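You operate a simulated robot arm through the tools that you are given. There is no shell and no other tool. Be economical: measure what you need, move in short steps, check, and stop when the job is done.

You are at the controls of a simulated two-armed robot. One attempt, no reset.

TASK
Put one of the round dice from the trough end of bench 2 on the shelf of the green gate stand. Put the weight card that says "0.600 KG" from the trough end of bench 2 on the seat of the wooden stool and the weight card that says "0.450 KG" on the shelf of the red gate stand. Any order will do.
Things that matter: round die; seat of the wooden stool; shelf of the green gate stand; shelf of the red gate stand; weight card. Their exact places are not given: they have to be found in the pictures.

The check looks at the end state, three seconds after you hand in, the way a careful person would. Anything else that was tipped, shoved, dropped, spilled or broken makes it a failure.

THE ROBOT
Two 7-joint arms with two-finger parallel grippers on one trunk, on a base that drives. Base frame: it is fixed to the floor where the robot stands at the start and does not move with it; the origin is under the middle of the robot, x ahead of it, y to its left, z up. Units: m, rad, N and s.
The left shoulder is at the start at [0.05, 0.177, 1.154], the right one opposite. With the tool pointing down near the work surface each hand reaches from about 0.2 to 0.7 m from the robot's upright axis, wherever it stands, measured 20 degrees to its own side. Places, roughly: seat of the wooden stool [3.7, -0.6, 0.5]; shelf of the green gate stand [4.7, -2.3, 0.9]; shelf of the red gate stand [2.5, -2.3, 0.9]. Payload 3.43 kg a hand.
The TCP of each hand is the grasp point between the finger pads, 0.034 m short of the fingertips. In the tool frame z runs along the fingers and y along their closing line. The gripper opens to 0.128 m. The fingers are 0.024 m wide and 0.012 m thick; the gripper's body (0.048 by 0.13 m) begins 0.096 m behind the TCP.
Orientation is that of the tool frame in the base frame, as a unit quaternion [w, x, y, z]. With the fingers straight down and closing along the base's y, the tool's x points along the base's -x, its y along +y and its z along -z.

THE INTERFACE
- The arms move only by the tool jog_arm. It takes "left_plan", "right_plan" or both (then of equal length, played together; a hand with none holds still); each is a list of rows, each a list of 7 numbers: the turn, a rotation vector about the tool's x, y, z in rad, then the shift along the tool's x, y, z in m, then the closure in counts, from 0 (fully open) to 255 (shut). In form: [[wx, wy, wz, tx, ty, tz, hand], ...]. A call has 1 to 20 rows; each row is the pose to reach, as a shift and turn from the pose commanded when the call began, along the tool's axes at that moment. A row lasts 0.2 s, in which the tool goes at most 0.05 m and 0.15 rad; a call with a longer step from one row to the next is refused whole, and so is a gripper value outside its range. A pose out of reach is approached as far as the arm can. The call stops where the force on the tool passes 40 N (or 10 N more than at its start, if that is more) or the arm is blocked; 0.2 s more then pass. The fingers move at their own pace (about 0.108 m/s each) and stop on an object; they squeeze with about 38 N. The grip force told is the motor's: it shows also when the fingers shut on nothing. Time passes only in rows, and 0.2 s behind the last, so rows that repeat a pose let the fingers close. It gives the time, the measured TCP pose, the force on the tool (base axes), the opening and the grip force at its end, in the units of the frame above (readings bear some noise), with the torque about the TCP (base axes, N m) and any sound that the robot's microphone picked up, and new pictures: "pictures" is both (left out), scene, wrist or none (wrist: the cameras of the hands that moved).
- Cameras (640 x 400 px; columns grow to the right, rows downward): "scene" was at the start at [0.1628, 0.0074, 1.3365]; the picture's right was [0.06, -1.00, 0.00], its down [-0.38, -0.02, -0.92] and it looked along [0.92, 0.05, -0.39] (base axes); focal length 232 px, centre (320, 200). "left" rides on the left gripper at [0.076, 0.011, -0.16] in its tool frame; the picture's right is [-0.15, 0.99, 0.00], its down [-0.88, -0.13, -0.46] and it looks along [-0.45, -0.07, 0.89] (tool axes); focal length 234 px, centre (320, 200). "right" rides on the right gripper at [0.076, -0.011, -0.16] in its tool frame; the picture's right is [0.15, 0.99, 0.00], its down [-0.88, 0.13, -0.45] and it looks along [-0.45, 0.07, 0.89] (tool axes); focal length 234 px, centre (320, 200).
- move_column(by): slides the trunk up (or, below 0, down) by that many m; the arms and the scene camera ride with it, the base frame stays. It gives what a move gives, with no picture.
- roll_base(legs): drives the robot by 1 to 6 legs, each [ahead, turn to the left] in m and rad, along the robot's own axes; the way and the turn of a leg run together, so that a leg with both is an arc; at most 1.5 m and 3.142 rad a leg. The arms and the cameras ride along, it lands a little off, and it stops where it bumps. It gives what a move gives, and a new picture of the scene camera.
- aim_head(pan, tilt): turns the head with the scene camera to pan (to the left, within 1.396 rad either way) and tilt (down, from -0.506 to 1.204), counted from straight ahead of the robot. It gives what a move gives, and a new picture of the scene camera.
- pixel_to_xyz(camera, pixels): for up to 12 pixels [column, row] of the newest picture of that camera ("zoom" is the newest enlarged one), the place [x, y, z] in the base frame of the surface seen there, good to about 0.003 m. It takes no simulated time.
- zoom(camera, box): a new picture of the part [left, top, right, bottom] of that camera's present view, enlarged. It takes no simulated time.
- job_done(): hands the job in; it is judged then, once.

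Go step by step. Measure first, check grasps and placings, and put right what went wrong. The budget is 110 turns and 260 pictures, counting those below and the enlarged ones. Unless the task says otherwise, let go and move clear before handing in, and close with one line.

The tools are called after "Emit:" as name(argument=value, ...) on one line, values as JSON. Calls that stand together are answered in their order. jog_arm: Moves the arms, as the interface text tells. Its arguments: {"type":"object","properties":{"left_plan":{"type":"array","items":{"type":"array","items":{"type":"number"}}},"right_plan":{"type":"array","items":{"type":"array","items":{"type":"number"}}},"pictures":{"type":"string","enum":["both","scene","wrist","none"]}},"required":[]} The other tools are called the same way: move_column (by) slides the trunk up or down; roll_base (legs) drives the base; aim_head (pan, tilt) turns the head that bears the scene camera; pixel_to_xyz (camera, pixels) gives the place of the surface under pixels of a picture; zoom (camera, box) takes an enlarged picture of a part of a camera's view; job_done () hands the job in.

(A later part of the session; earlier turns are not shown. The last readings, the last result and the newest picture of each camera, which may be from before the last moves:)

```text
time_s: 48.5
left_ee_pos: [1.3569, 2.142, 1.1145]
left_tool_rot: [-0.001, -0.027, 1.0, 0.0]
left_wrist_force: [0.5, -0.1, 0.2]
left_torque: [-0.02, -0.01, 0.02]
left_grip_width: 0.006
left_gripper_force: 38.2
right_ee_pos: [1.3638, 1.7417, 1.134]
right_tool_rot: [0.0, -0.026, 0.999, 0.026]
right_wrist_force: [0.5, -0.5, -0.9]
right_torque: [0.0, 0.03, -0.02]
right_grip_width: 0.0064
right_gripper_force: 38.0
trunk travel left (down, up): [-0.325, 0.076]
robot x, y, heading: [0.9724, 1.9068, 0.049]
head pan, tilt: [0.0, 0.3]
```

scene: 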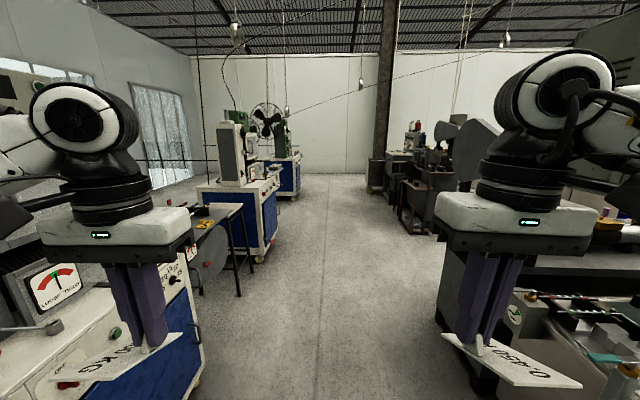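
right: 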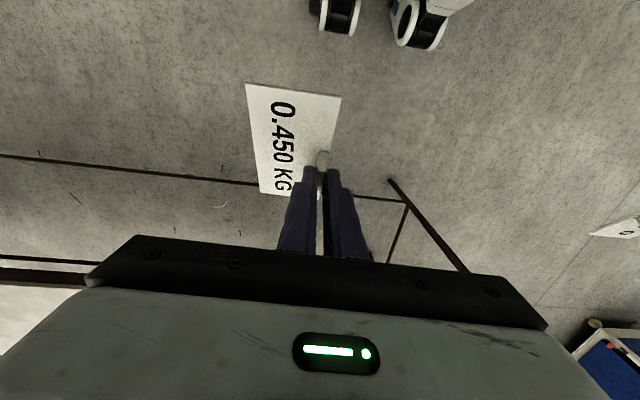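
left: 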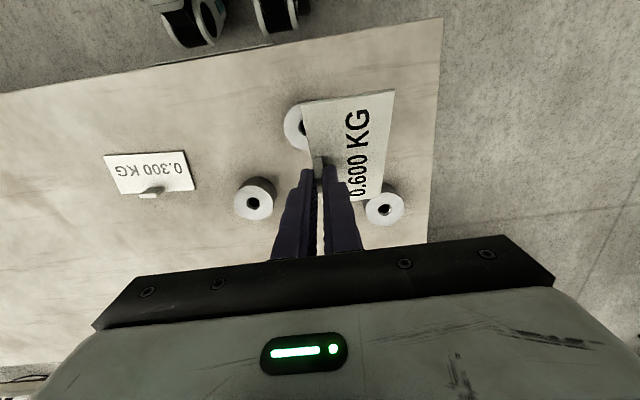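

A clear lane runs ahead. I measure its sides and the gap behind the furnace at about (430,240).

Emit:
pixel_to_xyz(camera="scene", pixels=[[252, 295], [263, 255], [295, 195], [412, 232], [372, 190], [435, 235], [440, 300], [345, 178], [204, 385], [440, 345], [430, 250], [300, 180]])

Emit:
aim_head(pan=-0.7, tilt=0.25)

```text
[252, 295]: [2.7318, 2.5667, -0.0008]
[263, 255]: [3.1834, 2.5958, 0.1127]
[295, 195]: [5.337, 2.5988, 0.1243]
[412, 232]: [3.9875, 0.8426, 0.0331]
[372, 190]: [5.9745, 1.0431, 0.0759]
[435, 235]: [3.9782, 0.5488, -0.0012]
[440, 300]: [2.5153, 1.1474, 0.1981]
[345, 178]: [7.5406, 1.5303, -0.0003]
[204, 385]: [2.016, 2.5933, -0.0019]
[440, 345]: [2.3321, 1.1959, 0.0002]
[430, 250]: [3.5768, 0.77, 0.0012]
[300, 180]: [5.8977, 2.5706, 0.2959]
```

```text
time_s: 49.6
left_ee_pos: [1.3572, 2.1423, 1.1149]
left_tool_rot: [-0.002, -0.026, 1.0, 0.0]
left_wrist_force: [0.4, 0.9, -0.4]
left_torque: [0.02, 0.0, 0.01]
left_grip_width: 0.0062
left_gripper_force: 38.2
right_ee_pos: [1.3638, 1.7416, 1.1333]
right_tool_rot: [0.0, -0.025, 0.999, 0.025]
right_wrist_force: [-0.6, 0.8, -0.4]
right_torque: [0.01, -0.02, 0.0]
right_grip_width: 0.0064
right_gripper_force: 38.3
trunk travel left (down, up): [-0.325, 0.076]
robot x, y, heading: [0.9725, 1.9037, 0.047]
head pan, tilt: [-0.7, 0.25]
```

scene: 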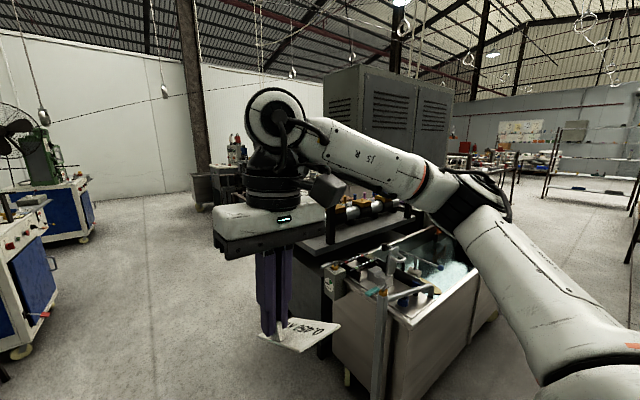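

A gap seems to open between the furnace (ends x≈2.6) and the grinder (x≈4). I drive on to about x=2.9 and look right.

Emit:
roll_base(legs=[[0, -0.06], [1.5, 0], [0.5, 0]])

Emit:
aim_head(pan=-1.1, tilt=0.3)

```text
time_s: 60.1
left_ee_pos: [3.3932, 2.0984, 1.1149]
left_tool_rot: [-0.001, 0.001, 1.0, 0.001]
left_wrist_force: [1.3, -0.7, -0.4]
left_torque: [0.0, 0.0, -0.02]
left_grip_width: 0.0063
left_gripper_force: 37.6
right_ee_pos: [3.3776, 1.6994, 1.1337]
right_tool_rot: [0.0, 0.002, 1.0, 0.025]
right_wrist_force: [1.0, 0.5, 0.1]
right_torque: [0.03, 0.0, 0.0]
right_grip_width: 0.0063
right_gripper_force: 37.6
trunk travel left (down, up): [-0.325, 0.076]
robot x, y, heading: [2.9969, 1.8851, -0.003]
head pan, tilt: [-0.7, 0.25]
```

scene: 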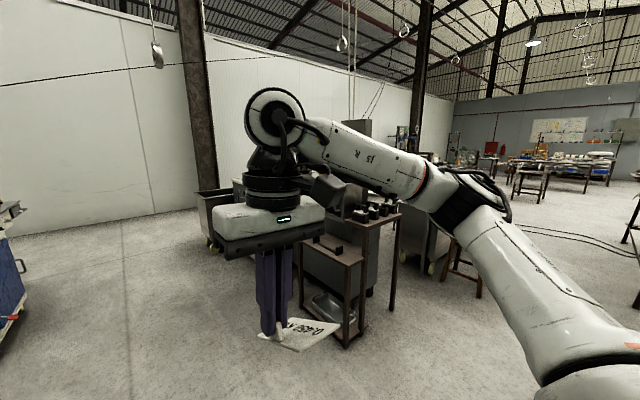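

```text
time_s: 61.0
left_ee_pos: [3.392, 2.099, 1.1148]
left_tool_rot: [-0.001, 0.001, 1.0, 0.0]
left_wrist_force: [0.4, -0.2, 0.0]
left_torque: [0.0, 0.03, 0.02]
left_grip_width: 0.0061
left_gripper_force: 38.0
right_ee_pos: [3.3783, 1.6993, 1.1324]
right_tool_rot: [0.002, 0.003, 1.0, 0.026]
right_wrist_force: [1.4, 0.0, -0.4]
right_torque: [-0.02, 0.02, -0.01]
right_grip_width: 0.0062
right_gripper_force: 37.6
trunk travel left (down, up): [-0.325, 0.076]
robot x, y, heading: [2.9945, 1.8876, -0.007]
head pan, tilt: [-1.1, 0.3]
```

scene: 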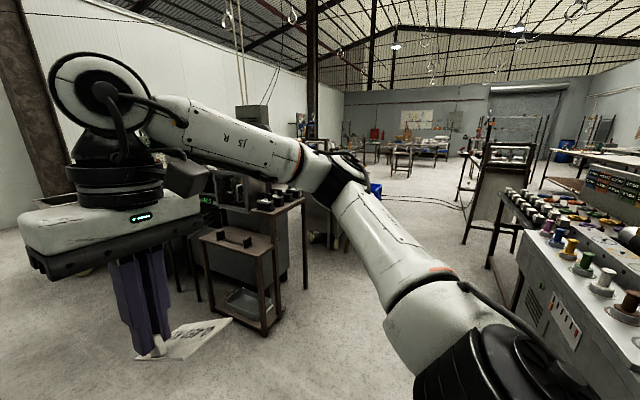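

A lane leads to -y between the grinder cabinet and the spool machine. I turn to face it.

Emit:
roll_base(legs=[[0, -1.56]])

Emit:
aim_head(pan=0.0, tilt=0.25)

```text
time_s: 65.2
left_ee_pos: [3.2093, 1.4857, 1.1147]
left_tool_rot: [-0.001, 0.708, 0.706, 0.001]
left_wrist_force: [0.5, 0.4, 0.2]
left_torque: [0.01, 0.02, -0.01]
left_grip_width: 0.0061
left_gripper_force: 38.3
right_ee_pos: [2.8102, 1.5035, 1.1339]
right_tool_rot: [0.018, 0.709, 0.704, 0.017]
right_wrist_force: [-0.2, -0.5, -1.5]
right_torque: [0.0, 0.02, -0.03]
right_grip_width: 0.0066
right_gripper_force: 37.9
trunk travel left (down, up): [-0.325, 0.076]
robot x, y, heading: [2.9964, 1.8812, -1.578]
head pan, tilt: [-1.1, 0.3]
```

scene: 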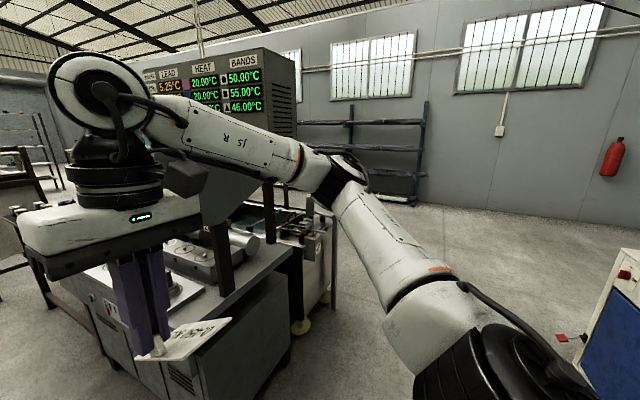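

```text
time_s: 66.5
left_ee_pos: [3.2083, 1.4866, 1.1136]
left_tool_rot: [0.0, 0.709, 0.706, 0.001]
left_wrist_force: [0.3, 0.4, -0.3]
left_torque: [0.03, 0.01, 0.0]
left_grip_width: 0.0063
left_gripper_force: 38.0
right_ee_pos: [2.8108, 1.5028, 1.1336]
right_tool_rot: [0.019, 0.709, 0.705, 0.018]
right_wrist_force: [-0.6, 0.3, 0.0]
right_torque: [0.01, -0.02, 0.03]
right_grip_width: 0.0065
right_gripper_force: 38.3
trunk travel left (down, up): [-0.325, 0.076]
robot x, y, heading: [2.9954, 1.8854, -1.581]
head pan, tilt: [0.0, 0.25]
```

scene: 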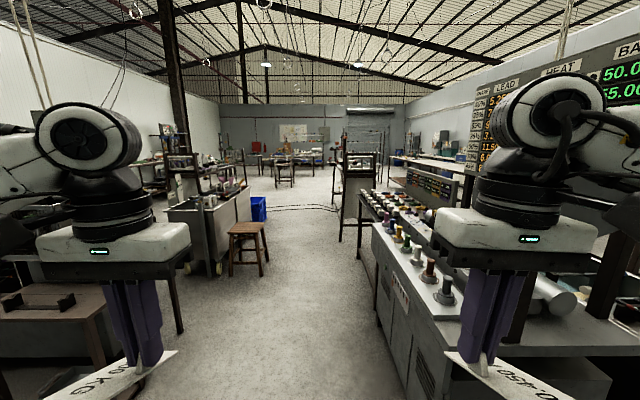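

The wooden stool stands ahead at (247,240). I measure it and the lane sides, and zoom for the gate stands.

Emit:
pixel_to_xyz(camera="scene", pixels=[[247, 227], [235, 228], [262, 226], [248, 232], [183, 330], [375, 310], [400, 380], [360, 252], [193, 272], [105, 300], [222, 272], [340, 240]])

Emit:
zoom(camera="scene", box=[150, 110, 470, 310])

```text
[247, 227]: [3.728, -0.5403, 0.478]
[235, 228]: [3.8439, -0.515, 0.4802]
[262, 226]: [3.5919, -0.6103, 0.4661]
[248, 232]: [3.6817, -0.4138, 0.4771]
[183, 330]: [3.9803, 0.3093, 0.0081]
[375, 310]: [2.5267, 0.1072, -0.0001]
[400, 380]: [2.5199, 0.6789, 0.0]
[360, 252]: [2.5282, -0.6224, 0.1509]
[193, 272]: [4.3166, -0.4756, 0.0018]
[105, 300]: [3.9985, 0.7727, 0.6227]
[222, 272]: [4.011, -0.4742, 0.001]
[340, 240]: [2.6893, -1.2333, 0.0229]
```

```text
2.00 times, centred on (310, 210) of scene
```

zoom: 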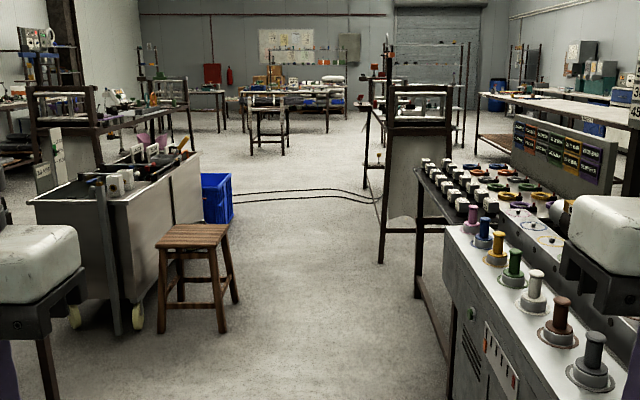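

The stool seat is about (3.72,-0.52), z≈0.478, and the lane between x≈2.53 and 3.98 is clear. I drive to about (3.3, 0.0) facing -y.

Emit:
roll_base(legs=[[0, 0.166], [1.4, 0], [0.5, 0], [0, -0.156]])

Emit:
aim_head(pan=0.5, tilt=0.75)

```text
time_s: 77.3
left_ee_pos: [3.53, -0.3717, 1.1145]
left_tool_rot: [-0.001, 0.702, 0.712, 0.001]
left_wrist_force: [-0.9, -0.3, 0.2]
left_torque: [-0.04, -0.01, 0.0]
left_grip_width: 0.0064
left_gripper_force: 38.2
right_ee_pos: [3.1304, -0.3639, 1.1336]
right_tool_rot: [0.018, 0.704, 0.71, 0.018]
right_wrist_force: [0.0, -0.4, -1.1]
right_torque: [0.0, -0.03, 0.0]
right_grip_width: 0.0062
right_gripper_force: 37.6
trunk travel left (down, up): [-0.325, 0.076]
robot x, y, heading: [3.3104, 0.0231, -1.559]
head pan, tilt: [0.0, 0.25]
```

scene: 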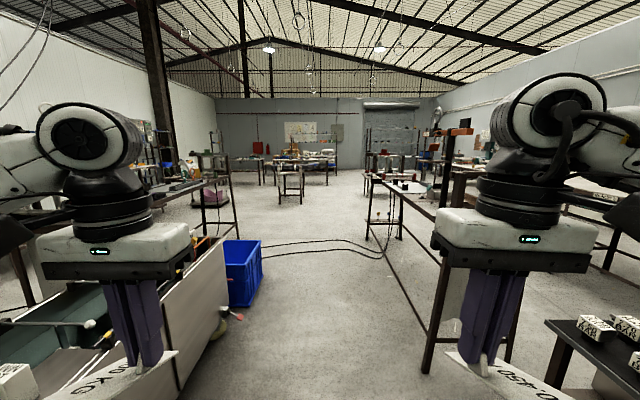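

```text
time_s: 78.3
left_ee_pos: [3.5294, -0.3729, 1.1156]
left_tool_rot: [-0.001, 0.702, 0.712, 0.001]
left_wrist_force: [-0.3, -0.2, -1.0]
left_torque: [0.0, 0.01, -0.02]
left_grip_width: 0.0062
left_gripper_force: 37.8
right_ee_pos: [3.1302, -0.3644, 1.1336]
right_tool_rot: [0.019, 0.703, 0.711, 0.018]
right_wrist_force: [-0.1, -0.5, 0.1]
right_torque: [-0.04, 0.02, -0.01]
right_grip_width: 0.0065
right_gripper_force: 38.2
trunk travel left (down, up): [-0.325, 0.076]
robot x, y, heading: [3.3104, 0.0204, -1.557]
head pan, tilt: [0.499, 0.75]
```

scene: 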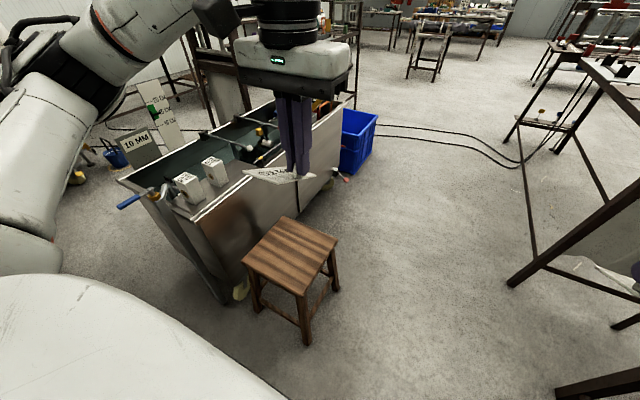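

The stool's seat shows at (290,255), next to a tank. I measure the seat's corners and the tank's rim.

Emit:
pixel_to_xyz(camera="scene", pixels=[[245, 259], [285, 219], [336, 243], [302, 293], [290, 255], [193, 218], [250, 180], [335, 128], [185, 180], [155, 200], [212, 160], [150, 130]])

```text
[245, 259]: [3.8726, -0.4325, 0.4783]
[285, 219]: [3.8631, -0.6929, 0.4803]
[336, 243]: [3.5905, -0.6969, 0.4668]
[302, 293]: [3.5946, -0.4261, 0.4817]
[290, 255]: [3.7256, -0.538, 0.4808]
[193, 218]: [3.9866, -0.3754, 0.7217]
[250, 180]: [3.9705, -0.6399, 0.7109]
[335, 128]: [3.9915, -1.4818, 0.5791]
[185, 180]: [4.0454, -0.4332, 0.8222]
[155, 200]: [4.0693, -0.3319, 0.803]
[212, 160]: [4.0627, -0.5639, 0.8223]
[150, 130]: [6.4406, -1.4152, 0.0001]
```

Seat: x 3.59–3.87, y -0.69–-0.43, z 0.48. Before lowering the trunk I check where the left elbow is and how close the frame on the right is.

Emit:
pixel_to_xyz(camera="scene", pixels=[[30, 130], [20, 50], [60, 200], [100, 300], [130, 30], [510, 283], [640, 190], [600, 220]])

Emit:
aim_head(pan=-0.6, tilt=0.7)

```text
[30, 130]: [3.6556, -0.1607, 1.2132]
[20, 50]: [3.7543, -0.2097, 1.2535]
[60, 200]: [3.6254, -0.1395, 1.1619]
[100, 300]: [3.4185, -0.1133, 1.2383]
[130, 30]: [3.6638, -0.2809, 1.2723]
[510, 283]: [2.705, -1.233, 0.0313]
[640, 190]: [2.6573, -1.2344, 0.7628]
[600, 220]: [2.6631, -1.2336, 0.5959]
```

```text
time_s: 79.6
left_ee_pos: [3.5302, -0.3721, 1.115]
left_tool_rot: [-0.001, 0.702, 0.712, 0.001]
left_wrist_force: [0.5, 0.0, -0.1]
left_torque: [0.01, -0.02, -0.02]
left_grip_width: 0.0064
left_gripper_force: 38.0
right_ee_pos: [3.1294, -0.3642, 1.1338]
right_tool_rot: [0.017, 0.703, 0.711, 0.018]
right_wrist_force: [-0.4, 0.2, 0.1]
right_torque: [0.01, 0.01, 0.02]
right_grip_width: 0.0062
right_gripper_force: 38.2
trunk travel left (down, up): [-0.325, 0.076]
robot x, y, heading: [3.3092, 0.0205, -1.559]
head pan, tilt: [-0.6, 0.7]
```

scene: 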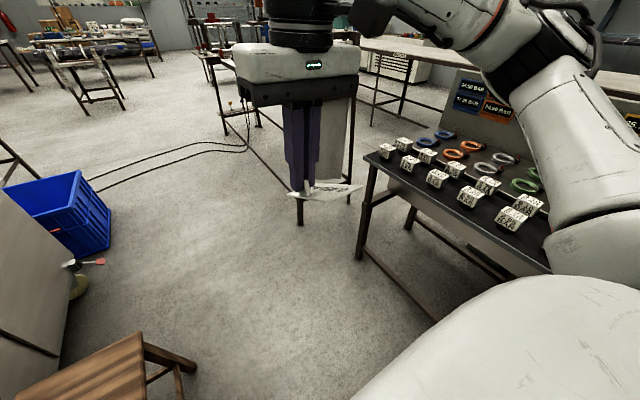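

The elbows and hands are clear of everything below. I lower the trunk fully.

Emit:
move_column(by=-0.32)

Emit:
aim_head(pan=0.5, tilt=0.6)

```text
time_s: 82.8
left_ee_pos: [3.5306, -0.3716, 0.7945]
left_tool_rot: [0.0, 0.702, 0.712, 0.0]
left_wrist_force: [0.1, -0.1, 0.0]
left_torque: [-0.02, 0.0, 0.01]
left_grip_width: 0.0058
left_gripper_force: 37.8
right_ee_pos: [3.1294, -0.3644, 0.8135]
right_tool_rot: [0.019, 0.703, 0.711, 0.017]
right_wrist_force: [0.2, -0.8, 0.9]
right_torque: [0.0, 0.0, -0.01]
right_grip_width: 0.0063
right_gripper_force: 38.0
trunk travel left (down, up): [-0.005, 0.396]
robot x, y, heading: [3.3072, 0.0245, -1.554]
head pan, tilt: [-0.6, 0.7]
```

```text
time_s: 84.1
left_ee_pos: [3.5321, -0.3743, 0.7944]
left_tool_rot: [0.0, 0.701, 0.713, 0.001]
left_wrist_force: [-0.6, -0.8, -0.7]
left_torque: [0.02, 0.02, -0.01]
left_grip_width: 0.0063
left_gripper_force: 38.2
right_ee_pos: [3.1304, -0.3638, 0.8126]
right_tool_rot: [0.018, 0.703, 0.711, 0.017]
right_wrist_force: [0.7, 0.3, -1.0]
right_torque: [-0.02, -0.01, -0.01]
right_grip_width: 0.0063
right_gripper_force: 37.3
trunk travel left (down, up): [-0.005, 0.396]
robot x, y, heading: [3.3127, 0.0205, -1.557]
head pan, tilt: [0.499, 0.6]
```

scene: 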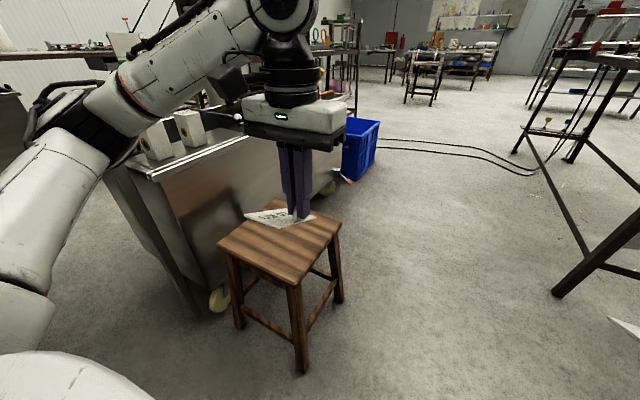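

The card hangs above the seat with margin. I move the left hand over the seat, tilting 0.5 rad outward again so the card lies level.

Emit:
jog_arm(left_plan=[[0, -0.083, 0, -0.029, 0.028, 0.015, 255], [0, -0.167, 0, -0.058, 0.056, 0.03, 255], [0, -0.25, 0, -0.087, 0.084, 0.045, 255], [0, -0.333, 0, -0.117, 0.113, 0.06, 255], [0, -0.417, 0, -0.146, 0.141, 0.075, 255], [0, -0.5, 0, -0.175, 0.169, 0.09, 255], [0, -0.5, 0, -0.175, 0.169, 0.09, 255]])

```text
time_s: 85.7
left_ee_pos: [3.7003, -0.5451, 0.7036]
left_tool_rot: [0.176, 0.679, 0.691, -0.173]
left_wrist_force: [-0.2, 0.2, -0.1]
left_torque: [-0.01, 0.0, 0.02]
left_grip_width: 0.0062
left_gripper_force: 38.0
right_ee_pos: [3.1305, -0.3637, 0.8148]
right_tool_rot: [0.018, 0.703, 0.71, 0.018]
right_wrist_force: [-0.1, -0.7, 0.0]
right_torque: [-0.05, 0.03, 0.01]
right_grip_width: 0.0063
right_gripper_force: 38.0
trunk travel left (down, up): [-0.005, 0.396]
robot x, y, heading: [3.3063, 0.0203, -1.56]
head pan, tilt: [0.499, 0.6]
```

scene: 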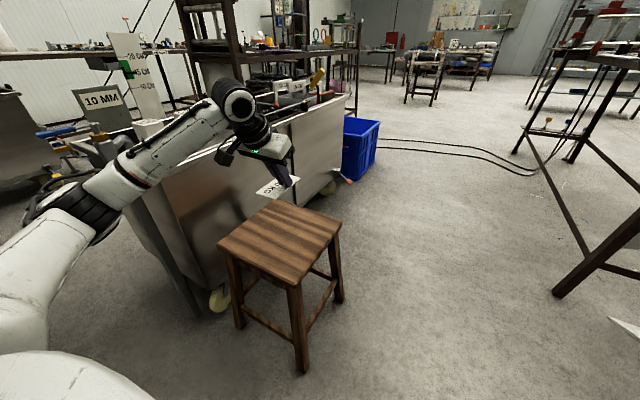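
left: 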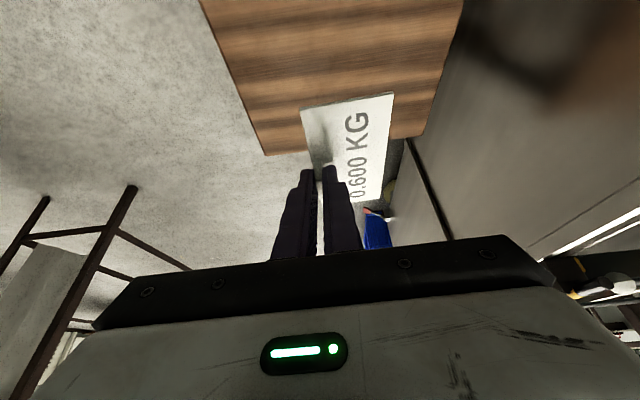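

The card is level above the seat. I check the forearm's clearance to the tank before descending.

Emit:
pixel_to_xyz(camera="scene", pixels=[[75, 205], [110, 190], [60, 200], [170, 140], [240, 105], [270, 145], [120, 215], [275, 188]])

```text
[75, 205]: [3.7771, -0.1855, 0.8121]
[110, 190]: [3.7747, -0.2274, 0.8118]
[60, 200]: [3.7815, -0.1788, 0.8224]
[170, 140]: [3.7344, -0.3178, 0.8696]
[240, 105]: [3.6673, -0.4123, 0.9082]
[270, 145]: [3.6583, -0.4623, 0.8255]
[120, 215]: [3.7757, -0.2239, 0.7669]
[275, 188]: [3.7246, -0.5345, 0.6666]
```

The elbow (x≈3.78) clears the tank wall (x≈3.98). I descend to about 10 mm above contact.

Emit:
jog_arm(left_plan=[[0, 0, 0, 0.02, 0.001, 0.037, 255], [0, 0, 0, 0.04, 0.002, 0.075, 255], [0, 0, 0, 0.06, 0.003, 0.112, 255], [0, 0, 0, 0.079, 0.003, 0.149, 255], [0, 0, 0, 0.079, 0.003, 0.149, 255]])

Emit:
zoom(camera="scene", box=[200, 150, 360, 290])

```text
time_s: 86.9
left_ee_pos: [3.7038, -0.5461, 0.5359]
left_tool_rot: [0.176, 0.68, 0.691, -0.174]
left_wrist_force: [0.3, -0.7, 1.0]
left_torque: [0.0, 0.01, 0.03]
left_grip_width: 0.0063
left_gripper_force: 37.9
right_ee_pos: [3.1302, -0.3633, 0.8141]
right_tool_rot: [0.019, 0.704, 0.71, 0.017]
right_wrist_force: [0.8, -0.2, 0.5]
right_torque: [0.01, 0.0, 0.04]
right_grip_width: 0.0062
right_gripper_force: 38.2
trunk travel left (down, up): [-0.005, 0.396]
robot x, y, heading: [3.3126, 0.0219, -1.56]
head pan, tilt: [0.499, 0.6]
```

scene: 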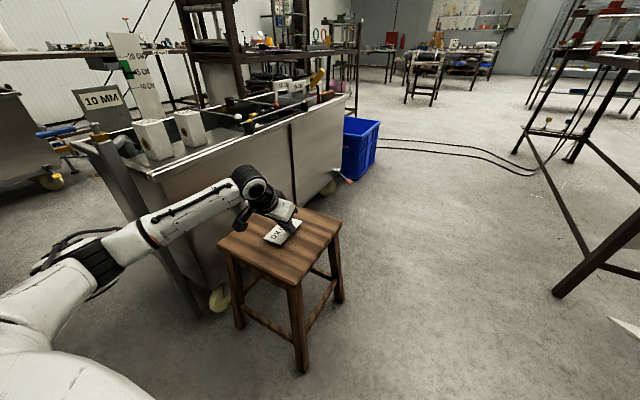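
left: 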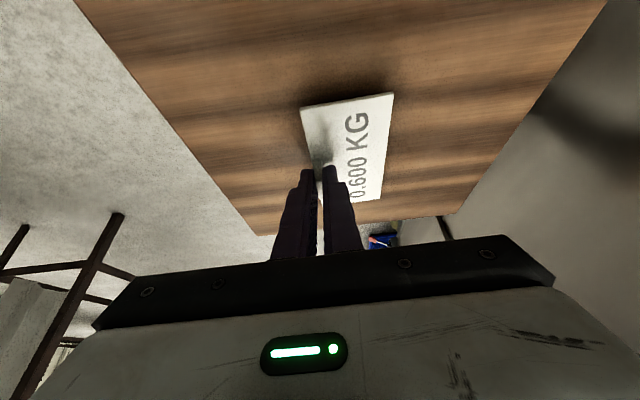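

```text
2.86 times, centred on (280, 220) of scene
```

zoom: 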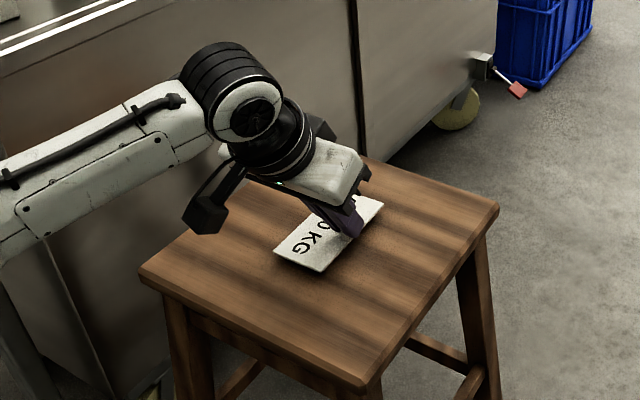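

Well centred over the seat. I lower the last 11 mm slowly and watch the force.

Emit:
jog_arm(left_plan=[[0, 0, 0, 0.0017, 0, 0.0032, 255], [0, 0, 0, 0.0034, 0, 0.0061, 255], [0, 0, 0, 0.0043, 0, 0.0079, 255], [0, 0, 0, 0.0053, 0, 0.0097, 255], [0, 0, 0, 0.0053, 0, 0.0097, 255]], pictures="none")

Emit:
zoom(camera="scene", box=[240, 190, 320, 260])

```text
time_s: 88.1
left_ee_pos: [3.7034, -0.5453, 0.5253]
left_tool_rot: [0.175, 0.68, 0.691, -0.173]
left_wrist_force: [-0.2, 0.8, 0.4]
left_torque: [0.0, 0.03, 0.02]
left_grip_width: 0.0059
left_gripper_force: 37.7
right_ee_pos: [3.1297, -0.3634, 0.814]
right_tool_rot: [0.019, 0.703, 0.711, 0.017]
right_wrist_force: [0.2, 0.3, 0.0]
right_torque: [0.01, 0.01, 0.03]
right_grip_width: 0.0063
right_gripper_force: 37.6
trunk travel left (down, up): [-0.005, 0.396]
robot x, y, heading: [3.3059, 0.0234, -1.554]
head pan, tilt: [0.499, 0.6]
```

```text
5.71 times, centred on (280, 225) of scene
```

zoom: 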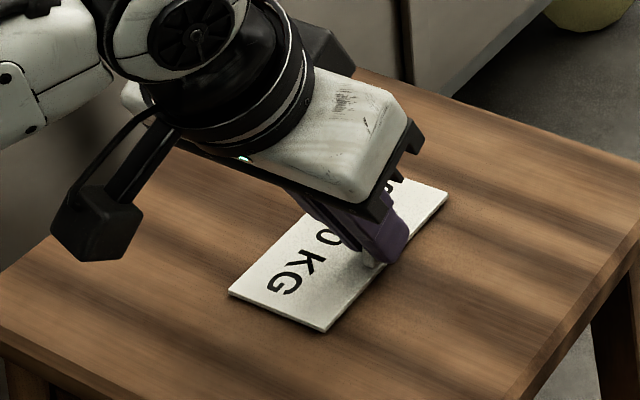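

No contact force yet. I lower by 1 mm steps a little more.

Emit:
jog_arm(left_plan=[[0, 0, 0, 0.0005, 0, 0.0009, 255], [0, 0, 0, 0.001, 0, 0.0018, 255], [0, 0, 0, 0.0012, 0, 0.0022, 255], [0, 0, 0, 0.0012, 0, 0.0022, 255]], pictures="none")

```text
time_s: 89.1
left_ee_pos: [3.7051, -0.5461, 0.5224]
left_tool_rot: [0.176, 0.681, 0.69, -0.173]
left_wrist_force: [-0.9, -0.8, 4.3]
left_torque: [0.14, -0.16, 0.04]
left_grip_width: 0.0063
left_gripper_force: 38.0
right_ee_pos: [3.1307, -0.3645, 0.8128]
right_tool_rot: [0.018, 0.703, 0.71, 0.017]
right_wrist_force: [0.3, -0.5, -0.6]
right_torque: [0.0, 0.0, 0.0]
right_grip_width: 0.0067
right_gripper_force: 37.9
trunk travel left (down, up): [-0.005, 0.396]
robot x, y, heading: [3.3107, 0.0206, -1.558]
head pan, tilt: [0.499, 0.6]
```

Light contact at 4.3 N. I open part-way and back off along the tool axis.

Emit:
jog_arm(left_plan=[[0, 0, 0, 0, 0, 0, 200], [0, 0, 0, 0, 0, 0, 150], [0, 0, 0, 0, 0, 0, 150], [0, 0, 0, -0.005, 0, -0.01, 150], [0, 0, 0, -0.02, 0, -0.04, 150], [0, 0, 0, -0.04, 0, -0.08, 150], [0, 0, 0, -0.06, 0, -0.12, 150], [0, 0, 0, -0.06, 0, -0.12, 150]])

Emit:
zoom(camera="scene", box=[200, 150, 360, 290])

```text
time_s: 90.9
left_ee_pos: [3.7042, -0.5418, 0.656]
left_tool_rot: [0.175, 0.681, 0.69, -0.173]
left_wrist_force: [-0.4, 0.4, 0.1]
left_torque: [0.02, 0.0, -0.04]
left_grip_width: 0.0529
left_gripper_force: 0.1
right_ee_pos: [3.1312, -0.3643, 0.8141]
right_tool_rot: [0.018, 0.704, 0.71, 0.018]
right_wrist_force: [0.0, -0.4, 0.4]
right_torque: [0.0, -0.04, 0.0]
right_grip_width: 0.0066
right_gripper_force: 38.2
trunk travel left (down, up): [-0.005, 0.396]
robot x, y, heading: [3.3075, 0.0198, -1.558]
head pan, tilt: [0.499, 0.6]
```

scene: 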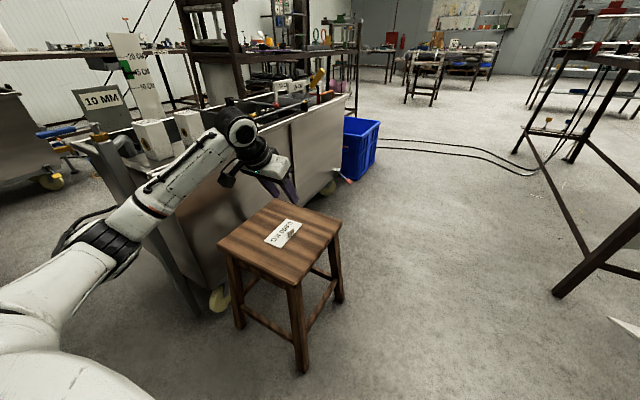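
left: 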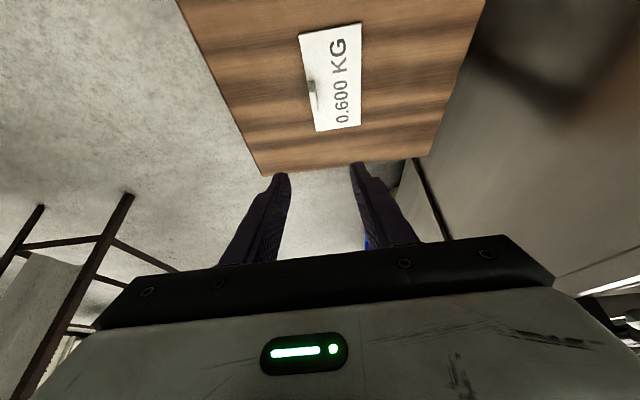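

```text
2.86 times, centred on (280, 220) of scene
```

zoom: 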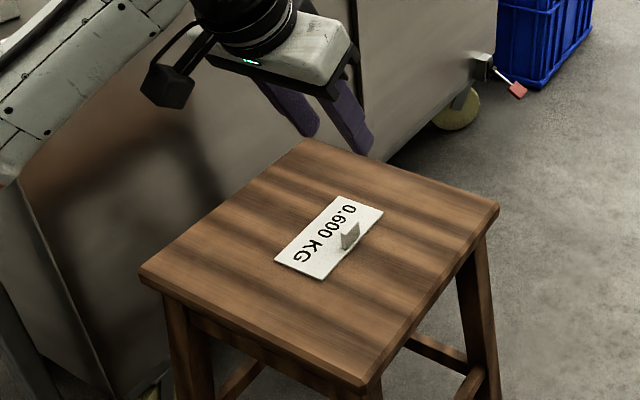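

The 0.600 card lies flat in the middle of the seat. I tuck the left hand, raise the trunk and look for the gate stands.

Emit:
jog_arm(left_plan=[[0, 0.071, 0, 0.012, -0.025, -0.029, 150], [0, 0.143, 0, 0.025, -0.05, -0.057, 150], [0, 0.214, 0, 0.037, -0.075, -0.086, 150], [0, 0.286, 0, 0.05, -0.1, -0.114, 150], [0, 0.357, 0, 0.062, -0.124, -0.143, 150], [0, 0.429, 0, 0.075, -0.149, -0.171, 150], [0, 0.5, 0, 0.087, -0.174, -0.2, 150]], pictures="none")

Emit:
move_column(by=0.32)

Emit:
aim_head(pan=-0.1, tilt=0.3)

Emit:
zoom(camera="scene", box=[170, 110, 490, 310])

```text
time_s: 92.5
left_ee_pos: [3.5274, -0.3734, 0.7929]
left_tool_rot: [-0.001, 0.702, 0.712, 0.001]
left_wrist_force: [0.9, 0.5, 0.4]
left_torque: [0.04, -0.01, 0.01]
left_grip_width: 0.0526
left_gripper_force: 0.0
right_ee_pos: [3.1303, -0.3637, 0.8138]
right_tool_rot: [0.018, 0.703, 0.711, 0.017]
right_wrist_force: [-0.3, -0.4, -1.0]
right_torque: [-0.03, 0.0, -0.02]
right_grip_width: 0.0066
right_gripper_force: 37.9
trunk travel left (down, up): [-0.005, 0.396]
robot x, y, heading: [3.3095, 0.0229, -1.557]
head pan, tilt: [0.499, 0.6]
```

```text
time_s: 95.7
left_ee_pos: [3.5276, -0.3749, 1.112]
left_tool_rot: [0.0, 0.702, 0.712, 0.0]
left_wrist_force: [-0.5, -0.6, 1.0]
left_torque: [-0.01, -0.02, 0.03]
left_grip_width: 0.0529
left_gripper_force: 0.0
right_ee_pos: [3.1311, -0.3645, 1.1327]
right_tool_rot: [0.018, 0.703, 0.71, 0.017]
right_wrist_force: [-0.1, -0.1, -0.2]
right_torque: [0.0, -0.02, 0.01]
right_grip_width: 0.0067
right_gripper_force: 37.9
trunk travel left (down, up): [-0.325, 0.076]
robot x, y, heading: [3.3105, 0.0214, -1.558]
head pan, tilt: [0.499, 0.6]
```

```text
time_s: 96.7
left_ee_pos: [3.5271, -0.3747, 1.1125]
left_tool_rot: [0.0, 0.703, 0.711, 0.001]
left_wrist_force: [0.4, 0.1, -0.2]
left_torque: [0.0, -0.02, -0.04]
left_grip_width: 0.0528
left_gripper_force: 0.1
right_ee_pos: [3.1311, -0.3635, 1.1348]
right_tool_rot: [0.019, 0.703, 0.711, 0.017]
right_wrist_force: [-0.2, 0.9, 0.0]
right_torque: [-0.01, -0.01, -0.01]
right_grip_width: 0.0061
right_gripper_force: 37.9
trunk travel left (down, up): [-0.325, 0.076]
robot x, y, heading: [3.3091, 0.024, -1.564]
head pan, tilt: [-0.099, 0.3]
```

scene: 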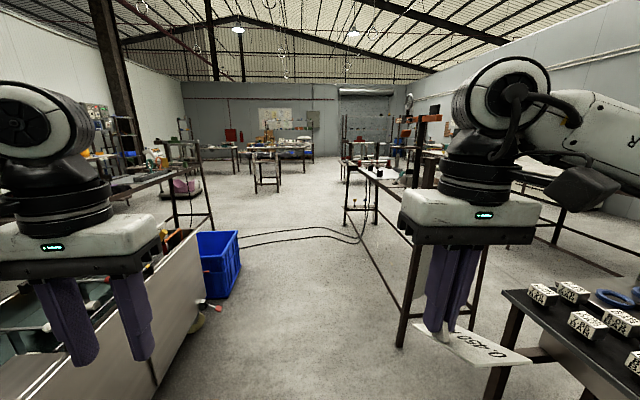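

```text
2.00 times, centred on (330, 210) of scene
```

zoom: 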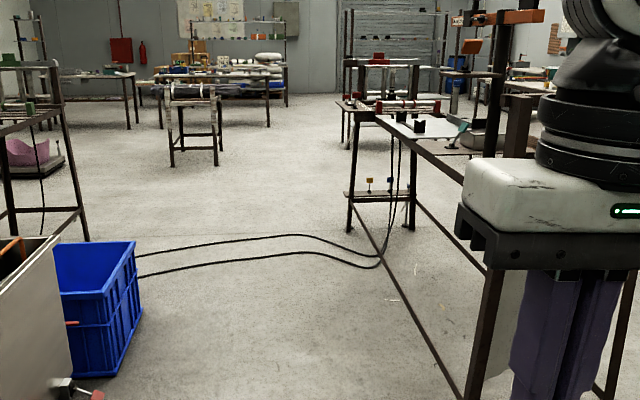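

The stool is done. I back up a little, sidestep right of the stool, and go ahead to about (3.1,-1.0) to find the gate stands.

Emit:
roll_base(legs=[[-0.4, 0], [0, -0.4], [0.45, 0], [0, 0.4], [0.95, 0]])

Emit:
aim_head(pan=-0.7, tilt=0.3)

Emit:
aim_head(pan=0.8, tilt=0.3)

```text
time_s: 108.5
left_ee_pos: [3.3556, -1.3426, 1.111]
left_tool_rot: [-0.001, 0.703, 0.711, 0.001]
left_wrist_force: [0.9, -0.2, 0.1]
left_torque: [0.02, -0.03, -0.02]
left_grip_width: 0.0528
left_gripper_force: 0.0
right_ee_pos: [2.9581, -1.3297, 1.1341]
right_tool_rot: [0.018, 0.705, 0.709, 0.016]
right_wrist_force: [-0.3, -0.4, -0.3]
right_torque: [0.02, -0.01, 0.01]
right_grip_width: 0.0062
right_gripper_force: 38.0
trunk travel left (down, up): [-0.325, 0.076]
robot x, y, heading: [3.1386, -0.9439, -1.56]
head pan, tilt: [-0.099, 0.3]
```

scene: 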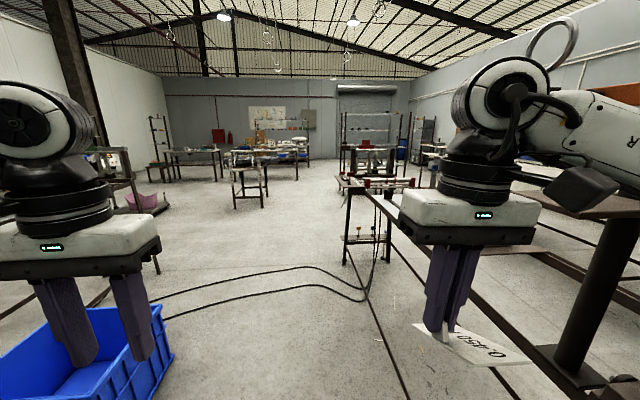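

```text
time_s: 109.5
left_ee_pos: [3.3548, -1.3414, 1.1116]
left_tool_rot: [-0.001, 0.704, 0.71, 0.0]
left_wrist_force: [-0.1, -0.5, -0.1]
left_torque: [0.0, -0.02, 0.03]
left_grip_width: 0.0527
left_gripper_force: 0.1
right_ee_pos: [2.9573, -1.3295, 1.1338]
right_tool_rot: [0.019, 0.705, 0.709, 0.018]
right_wrist_force: [-0.3, 0.4, 0.8]
right_torque: [0.03, -0.02, -0.02]
right_grip_width: 0.0065
right_gripper_force: 38.4
trunk travel left (down, up): [-0.325, 0.076]
robot x, y, heading: [3.1392, -0.9439, -1.563]
head pan, tilt: [-0.7, 0.3]
```

scene: 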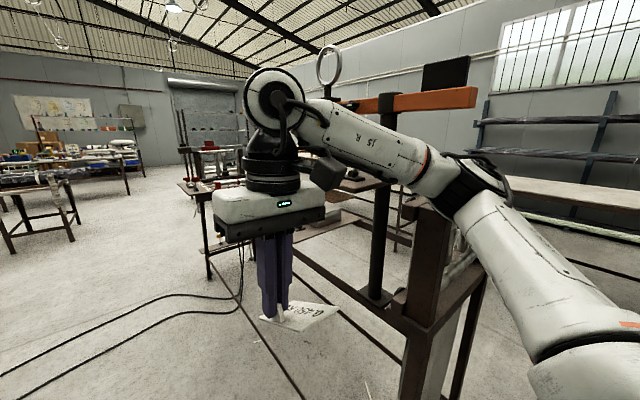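

```text
time_s: 111.1
left_ee_pos: [3.3546, -1.3417, 1.1114]
left_tool_rot: [-0.001, 0.703, 0.711, 0.001]
left_wrist_force: [-0.9, 0.1, 1.0]
left_torque: [0.01, -0.01, -0.03]
left_grip_width: 0.0531
left_gripper_force: 0.1
right_ee_pos: [2.9581, -1.3288, 1.1342]
right_tool_rot: [0.018, 0.705, 0.709, 0.017]
right_wrist_force: [-1.0, -0.4, 0.4]
right_torque: [0.04, 0.01, 0.0]
right_grip_width: 0.0066
right_gripper_force: 38.1
trunk travel left (down, up): [-0.325, 0.076]
robot x, y, heading: [3.1363, -0.9464, -1.566]
head pan, tilt: [0.799, 0.3]
```

scene: 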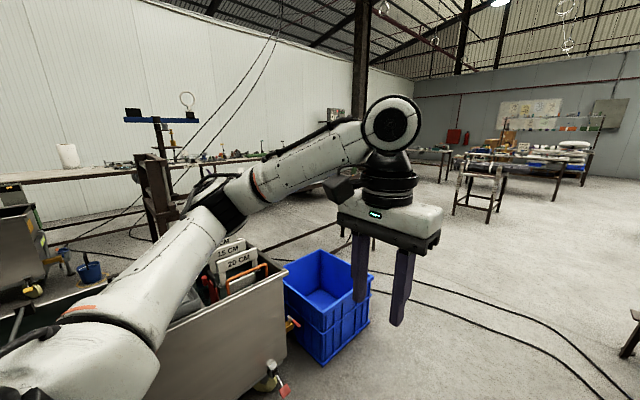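

On the right is a post with an orange beam (420,98), and on the left a blue one (160,120). I zoom and measure those to identify the gate stands.

Emit:
zoom(camera="scene", box=[100, 80, 400, 260])

Emit:
pixel_to_xyz(camera="scene", pixels=[[160, 118], [150, 180], [188, 98], [225, 155], [330, 290], [370, 275], [320, 280], [275, 290]])

Emit:
aim_head(pan=-0.7, tilt=0.0)

Emit:
pixel_to_xyz(camera="scene", pixels=[[380, 300], [440, 170], [400, 175], [460, 170], [385, 200], [445, 145], [410, 330], [360, 178]])

```text
2.13 times, centred on (250, 170) of scene
```

zoom: 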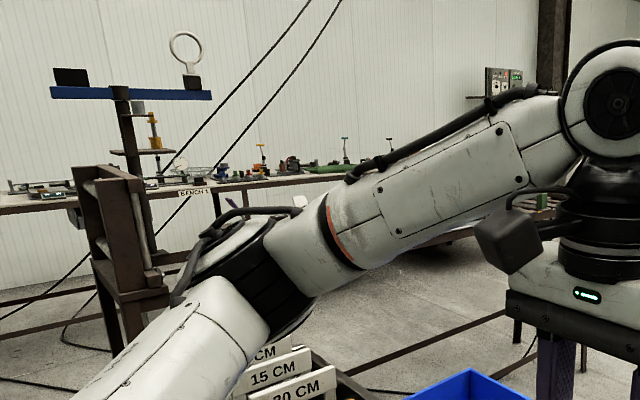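

```text
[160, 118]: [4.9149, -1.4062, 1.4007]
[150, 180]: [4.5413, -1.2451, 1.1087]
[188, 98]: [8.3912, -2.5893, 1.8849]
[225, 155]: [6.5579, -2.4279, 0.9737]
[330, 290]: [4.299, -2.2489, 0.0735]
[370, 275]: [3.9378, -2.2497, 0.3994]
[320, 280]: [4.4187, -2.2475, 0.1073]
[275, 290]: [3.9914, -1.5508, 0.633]
```

```text
time_s: 112.7
left_ee_pos: [3.3552, -1.3413, 1.1117]
left_tool_rot: [0.0, 0.704, 0.71, 0.001]
left_wrist_force: [0.3, 1.0, 0.1]
left_torque: [0.0, 0.03, 0.01]
left_grip_width: 0.0526
left_gripper_force: 0.1
right_ee_pos: [2.9582, -1.3296, 1.1351]
right_tool_rot: [0.018, 0.705, 0.708, 0.018]
right_wrist_force: [-1.2, 0.7, 0.4]
right_torque: [0.0, 0.01, -0.02]
right_grip_width: 0.0063
right_gripper_force: 38.0
trunk travel left (down, up): [-0.325, 0.076]
robot x, y, heading: [3.1386, -0.9448, -1.566]
head pan, tilt: [-0.7, 0.0]
```

scene: 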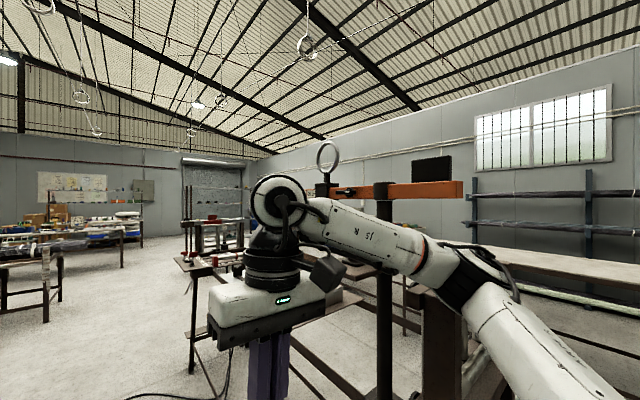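

```text
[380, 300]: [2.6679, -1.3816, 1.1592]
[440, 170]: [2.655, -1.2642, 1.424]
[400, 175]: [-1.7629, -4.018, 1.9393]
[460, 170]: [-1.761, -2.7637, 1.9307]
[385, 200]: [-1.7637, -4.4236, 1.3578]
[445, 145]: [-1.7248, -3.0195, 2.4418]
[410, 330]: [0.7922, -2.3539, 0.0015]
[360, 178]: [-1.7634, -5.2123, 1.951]
```

The coloured beams I see belong to taller stands; the red gate stand at about (2.5,-2.3) is hidden behind the right hand. I lift the right hand a bit aside and look there.

Emit:
jog_arm(right_plan=[[0, 0, 0, 0.03, 0.03, -0.01, 255], [0, 0, 0, 0.05, 0.06, -0.02, 255], [0, 0, 0, 0.06, 0.09, -0.03, 255], [0, 0, 0, 0.06, 0.12, -0.03, 255]], pictures="none")

Emit:
aim_head(pan=-0.45, tilt=0.35)

```text
time_s: 113.7
left_ee_pos: [3.3551, -1.3422, 1.1119]
left_tool_rot: [-0.002, 0.703, 0.711, 0.001]
left_wrist_force: [-1.2, -0.6, -0.3]
left_torque: [0.02, 0.04, 0.02]
left_grip_width: 0.0528
left_gripper_force: 0.0
right_ee_pos: [3.0751, -1.2687, 1.1701]
right_tool_rot: [0.019, 0.704, 0.709, 0.017]
right_wrist_force: [-0.2, -0.2, -0.9]
right_torque: [-0.02, -0.01, 0.0]
right_grip_width: 0.0065
right_gripper_force: 38.5
trunk travel left (down, up): [-0.325, 0.076]
robot x, y, heading: [3.1407, -0.9458, -1.567]
head pan, tilt: [-0.7, 0.0]
```

```text
time_s: 114.5
left_ee_pos: [3.3548, -1.3414, 1.1112]
left_tool_rot: [-0.001, 0.704, 0.711, 0.0]
left_wrist_force: [0.0, -0.5, 0.6]
left_torque: [0.02, 0.01, 0.01]
left_grip_width: 0.0524
left_gripper_force: 0.0
right_ee_pos: [3.0756, -1.268, 1.1697]
right_tool_rot: [0.018, 0.705, 0.709, 0.017]
right_wrist_force: [0.1, -0.4, 0.2]
right_torque: [-0.01, -0.02, 0.0]
right_grip_width: 0.0062
right_gripper_force: 37.8
trunk travel left (down, up): [-0.325, 0.076]
robot x, y, heading: [3.1383, -0.9461, -1.563]
head pan, tilt: [-0.45, 0.351]
```

scene: 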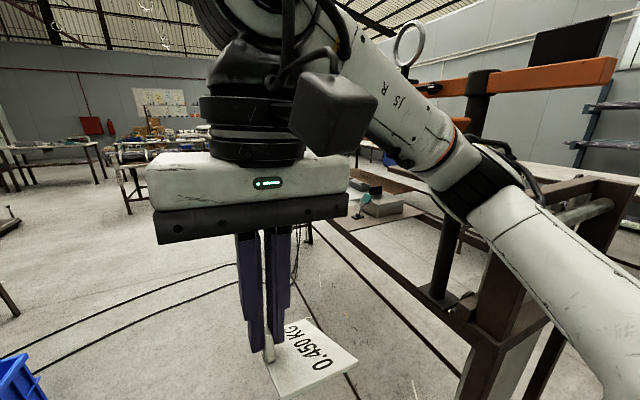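

I still see only part: a plate with a grey box and a teal scoop at (380,195). I zoom there and measure it and the floor cables.

Emit:
zoom(camera="scene", box=[320, 120, 480, 260])

Emit:
pixel_to_xyz(camera="scene", pixels=[[350, 225], [375, 195], [400, 195], [395, 212], [345, 190], [420, 215], [180, 280], [100, 300], [210, 297], [100, 335], [420, 300], [362, 203]])

```text
2.86 times, centred on (400, 190) of scene
```

zoom: 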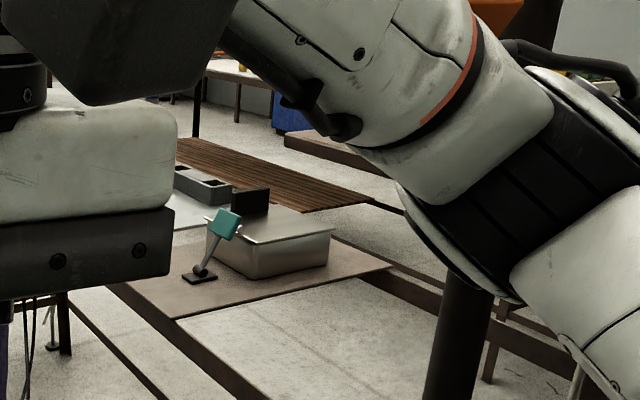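

```text
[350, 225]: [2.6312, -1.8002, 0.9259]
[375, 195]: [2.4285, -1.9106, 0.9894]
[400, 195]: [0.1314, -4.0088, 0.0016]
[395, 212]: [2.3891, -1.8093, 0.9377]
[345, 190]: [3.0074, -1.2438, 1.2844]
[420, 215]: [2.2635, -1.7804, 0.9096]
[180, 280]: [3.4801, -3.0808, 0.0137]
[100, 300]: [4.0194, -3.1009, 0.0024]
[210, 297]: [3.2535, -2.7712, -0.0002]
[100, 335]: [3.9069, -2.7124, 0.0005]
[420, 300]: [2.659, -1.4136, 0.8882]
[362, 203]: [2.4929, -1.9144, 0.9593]
```

The stand's plate (z≈0.92) runs from y≈-1.8 on, edge x≈2.63, and the cables lie beyond y≈-2.7. I drive to about (3.3,-2.2) and look right.

Emit:
roll_base(legs=[[0, 0.127], [1.26, 0]])

Emit:
aim_head(pan=-1.39, tilt=0.4)

```text
time_s: 121.5
left_ee_pos: [3.5782, -2.5742, 1.1121]
left_tool_rot: [-0.001, 0.656, 0.755, 0.001]
left_wrist_force: [-0.1, 1.4, 0.0]
left_torque: [-0.02, -0.01, 0.0]
left_grip_width: 0.0529
left_gripper_force: 0.0
right_ee_pos: [3.2898, -2.5368, 1.1696]
right_tool_rot: [0.017, 0.657, 0.754, 0.018]
right_wrist_force: [-0.1, -0.3, -0.8]
right_torque: [0.01, 0.02, -0.01]
right_grip_width: 0.0065
right_gripper_force: 38.0
trunk travel left (down, up): [-0.325, 0.076]
robot x, y, heading: [3.3143, -2.2089, -1.434]
head pan, tilt: [-0.45, 0.351]
```

scene: 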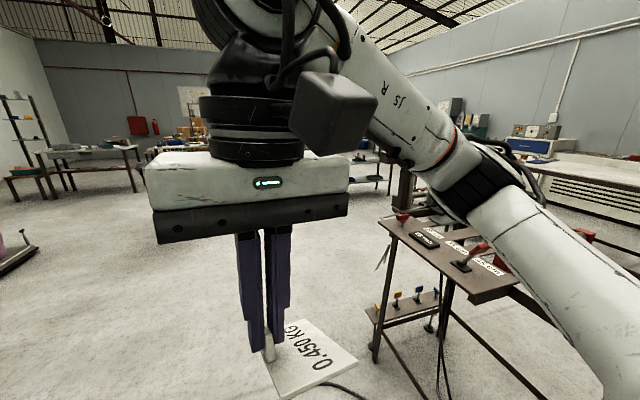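

```text
time_s: 122.8
left_ee_pos: [3.5778, -2.5741, 1.1117]
left_tool_rot: [-0.001, 0.656, 0.755, 0.0]
left_wrist_force: [-0.4, 0.3, -0.6]
left_torque: [0.02, -0.01, -0.02]
left_grip_width: 0.0527
left_gripper_force: 0.1
right_ee_pos: [3.2902, -2.5376, 1.1708]
right_tool_rot: [0.017, 0.658, 0.753, 0.019]
right_wrist_force: [0.0, -0.3, -0.2]
right_torque: [-0.01, -0.01, -0.01]
right_grip_width: 0.0068
right_gripper_force: 37.9
trunk travel left (down, up): [-0.325, 0.076]
robot x, y, heading: [3.3069, -2.2089, -1.434]
head pan, tilt: [-1.389, 0.4]
```

scene: 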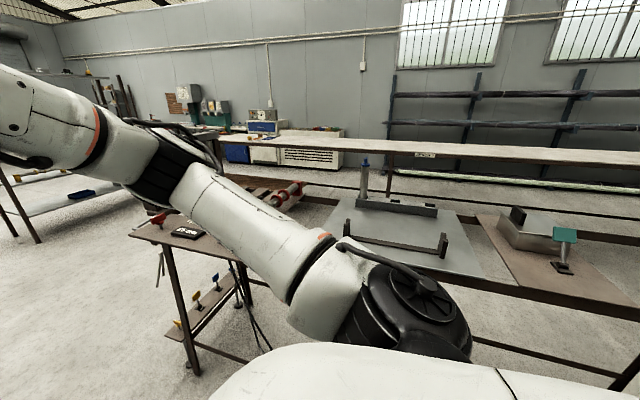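

The stand's table with labelled plates lies to the right; I rotate to face it (heading π).

Emit:
roll_base(legs=[[0, -1.7]])

Emit:
aim_head(pan=0.35, tilt=0.45)

```text
time_s: 127.3
left_ee_pos: [2.9143, -2.424, 1.1113]
left_tool_rot: [0.001, 1.0, 0.002, 0.001]
left_wrist_force: [0.4, 0.1, -0.2]
left_torque: [0.01, 0.0, -0.02]
left_grip_width: 0.0528
left_gripper_force: 0.0
right_ee_pos: [2.9887, -2.1421, 1.1689]
right_tool_rot: [0.025, 1.0, 0.001, -0.001]
right_wrist_force: [0.2, 0.1, -0.5]
right_torque: [-0.02, 0.03, -0.03]
right_grip_width: 0.0063
right_gripper_force: 37.1
trunk travel left (down, up): [-0.325, 0.076]
robot x, y, heading: [3.3132, -2.2075, -3.136]
head pan, tilt: [-1.389, 0.4]
```

scene: 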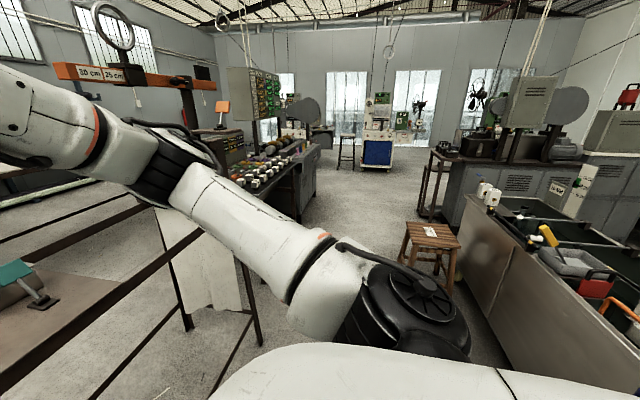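

```text
time_s: 129.0
left_ee_pos: [2.9158, -2.4228, 1.1119]
left_tool_rot: [0.0, 1.0, 0.003, 0.0]
left_wrist_force: [-0.4, -0.2, 0.7]
left_torque: [-0.01, 0.01, 0.04]
left_grip_width: 0.0528
left_gripper_force: 0.0
right_ee_pos: [2.9899, -2.144, 1.169]
right_tool_rot: [0.025, 1.0, 0.002, -0.001]
right_wrist_force: [-0.4, 0.0, 0.7]
right_torque: [-0.01, 0.05, 0.0]
right_grip_width: 0.0064
right_gripper_force: 37.9
trunk travel left (down, up): [-0.325, 0.076]
robot x, y, heading: [3.3114, -2.2083, -3.139]
head pan, tilt: [0.351, 0.45]
```

scene: 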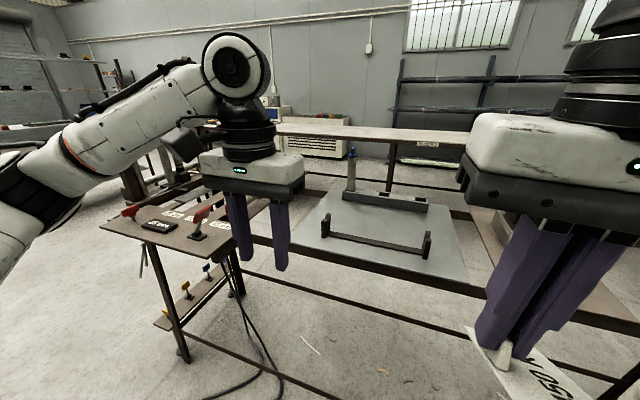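

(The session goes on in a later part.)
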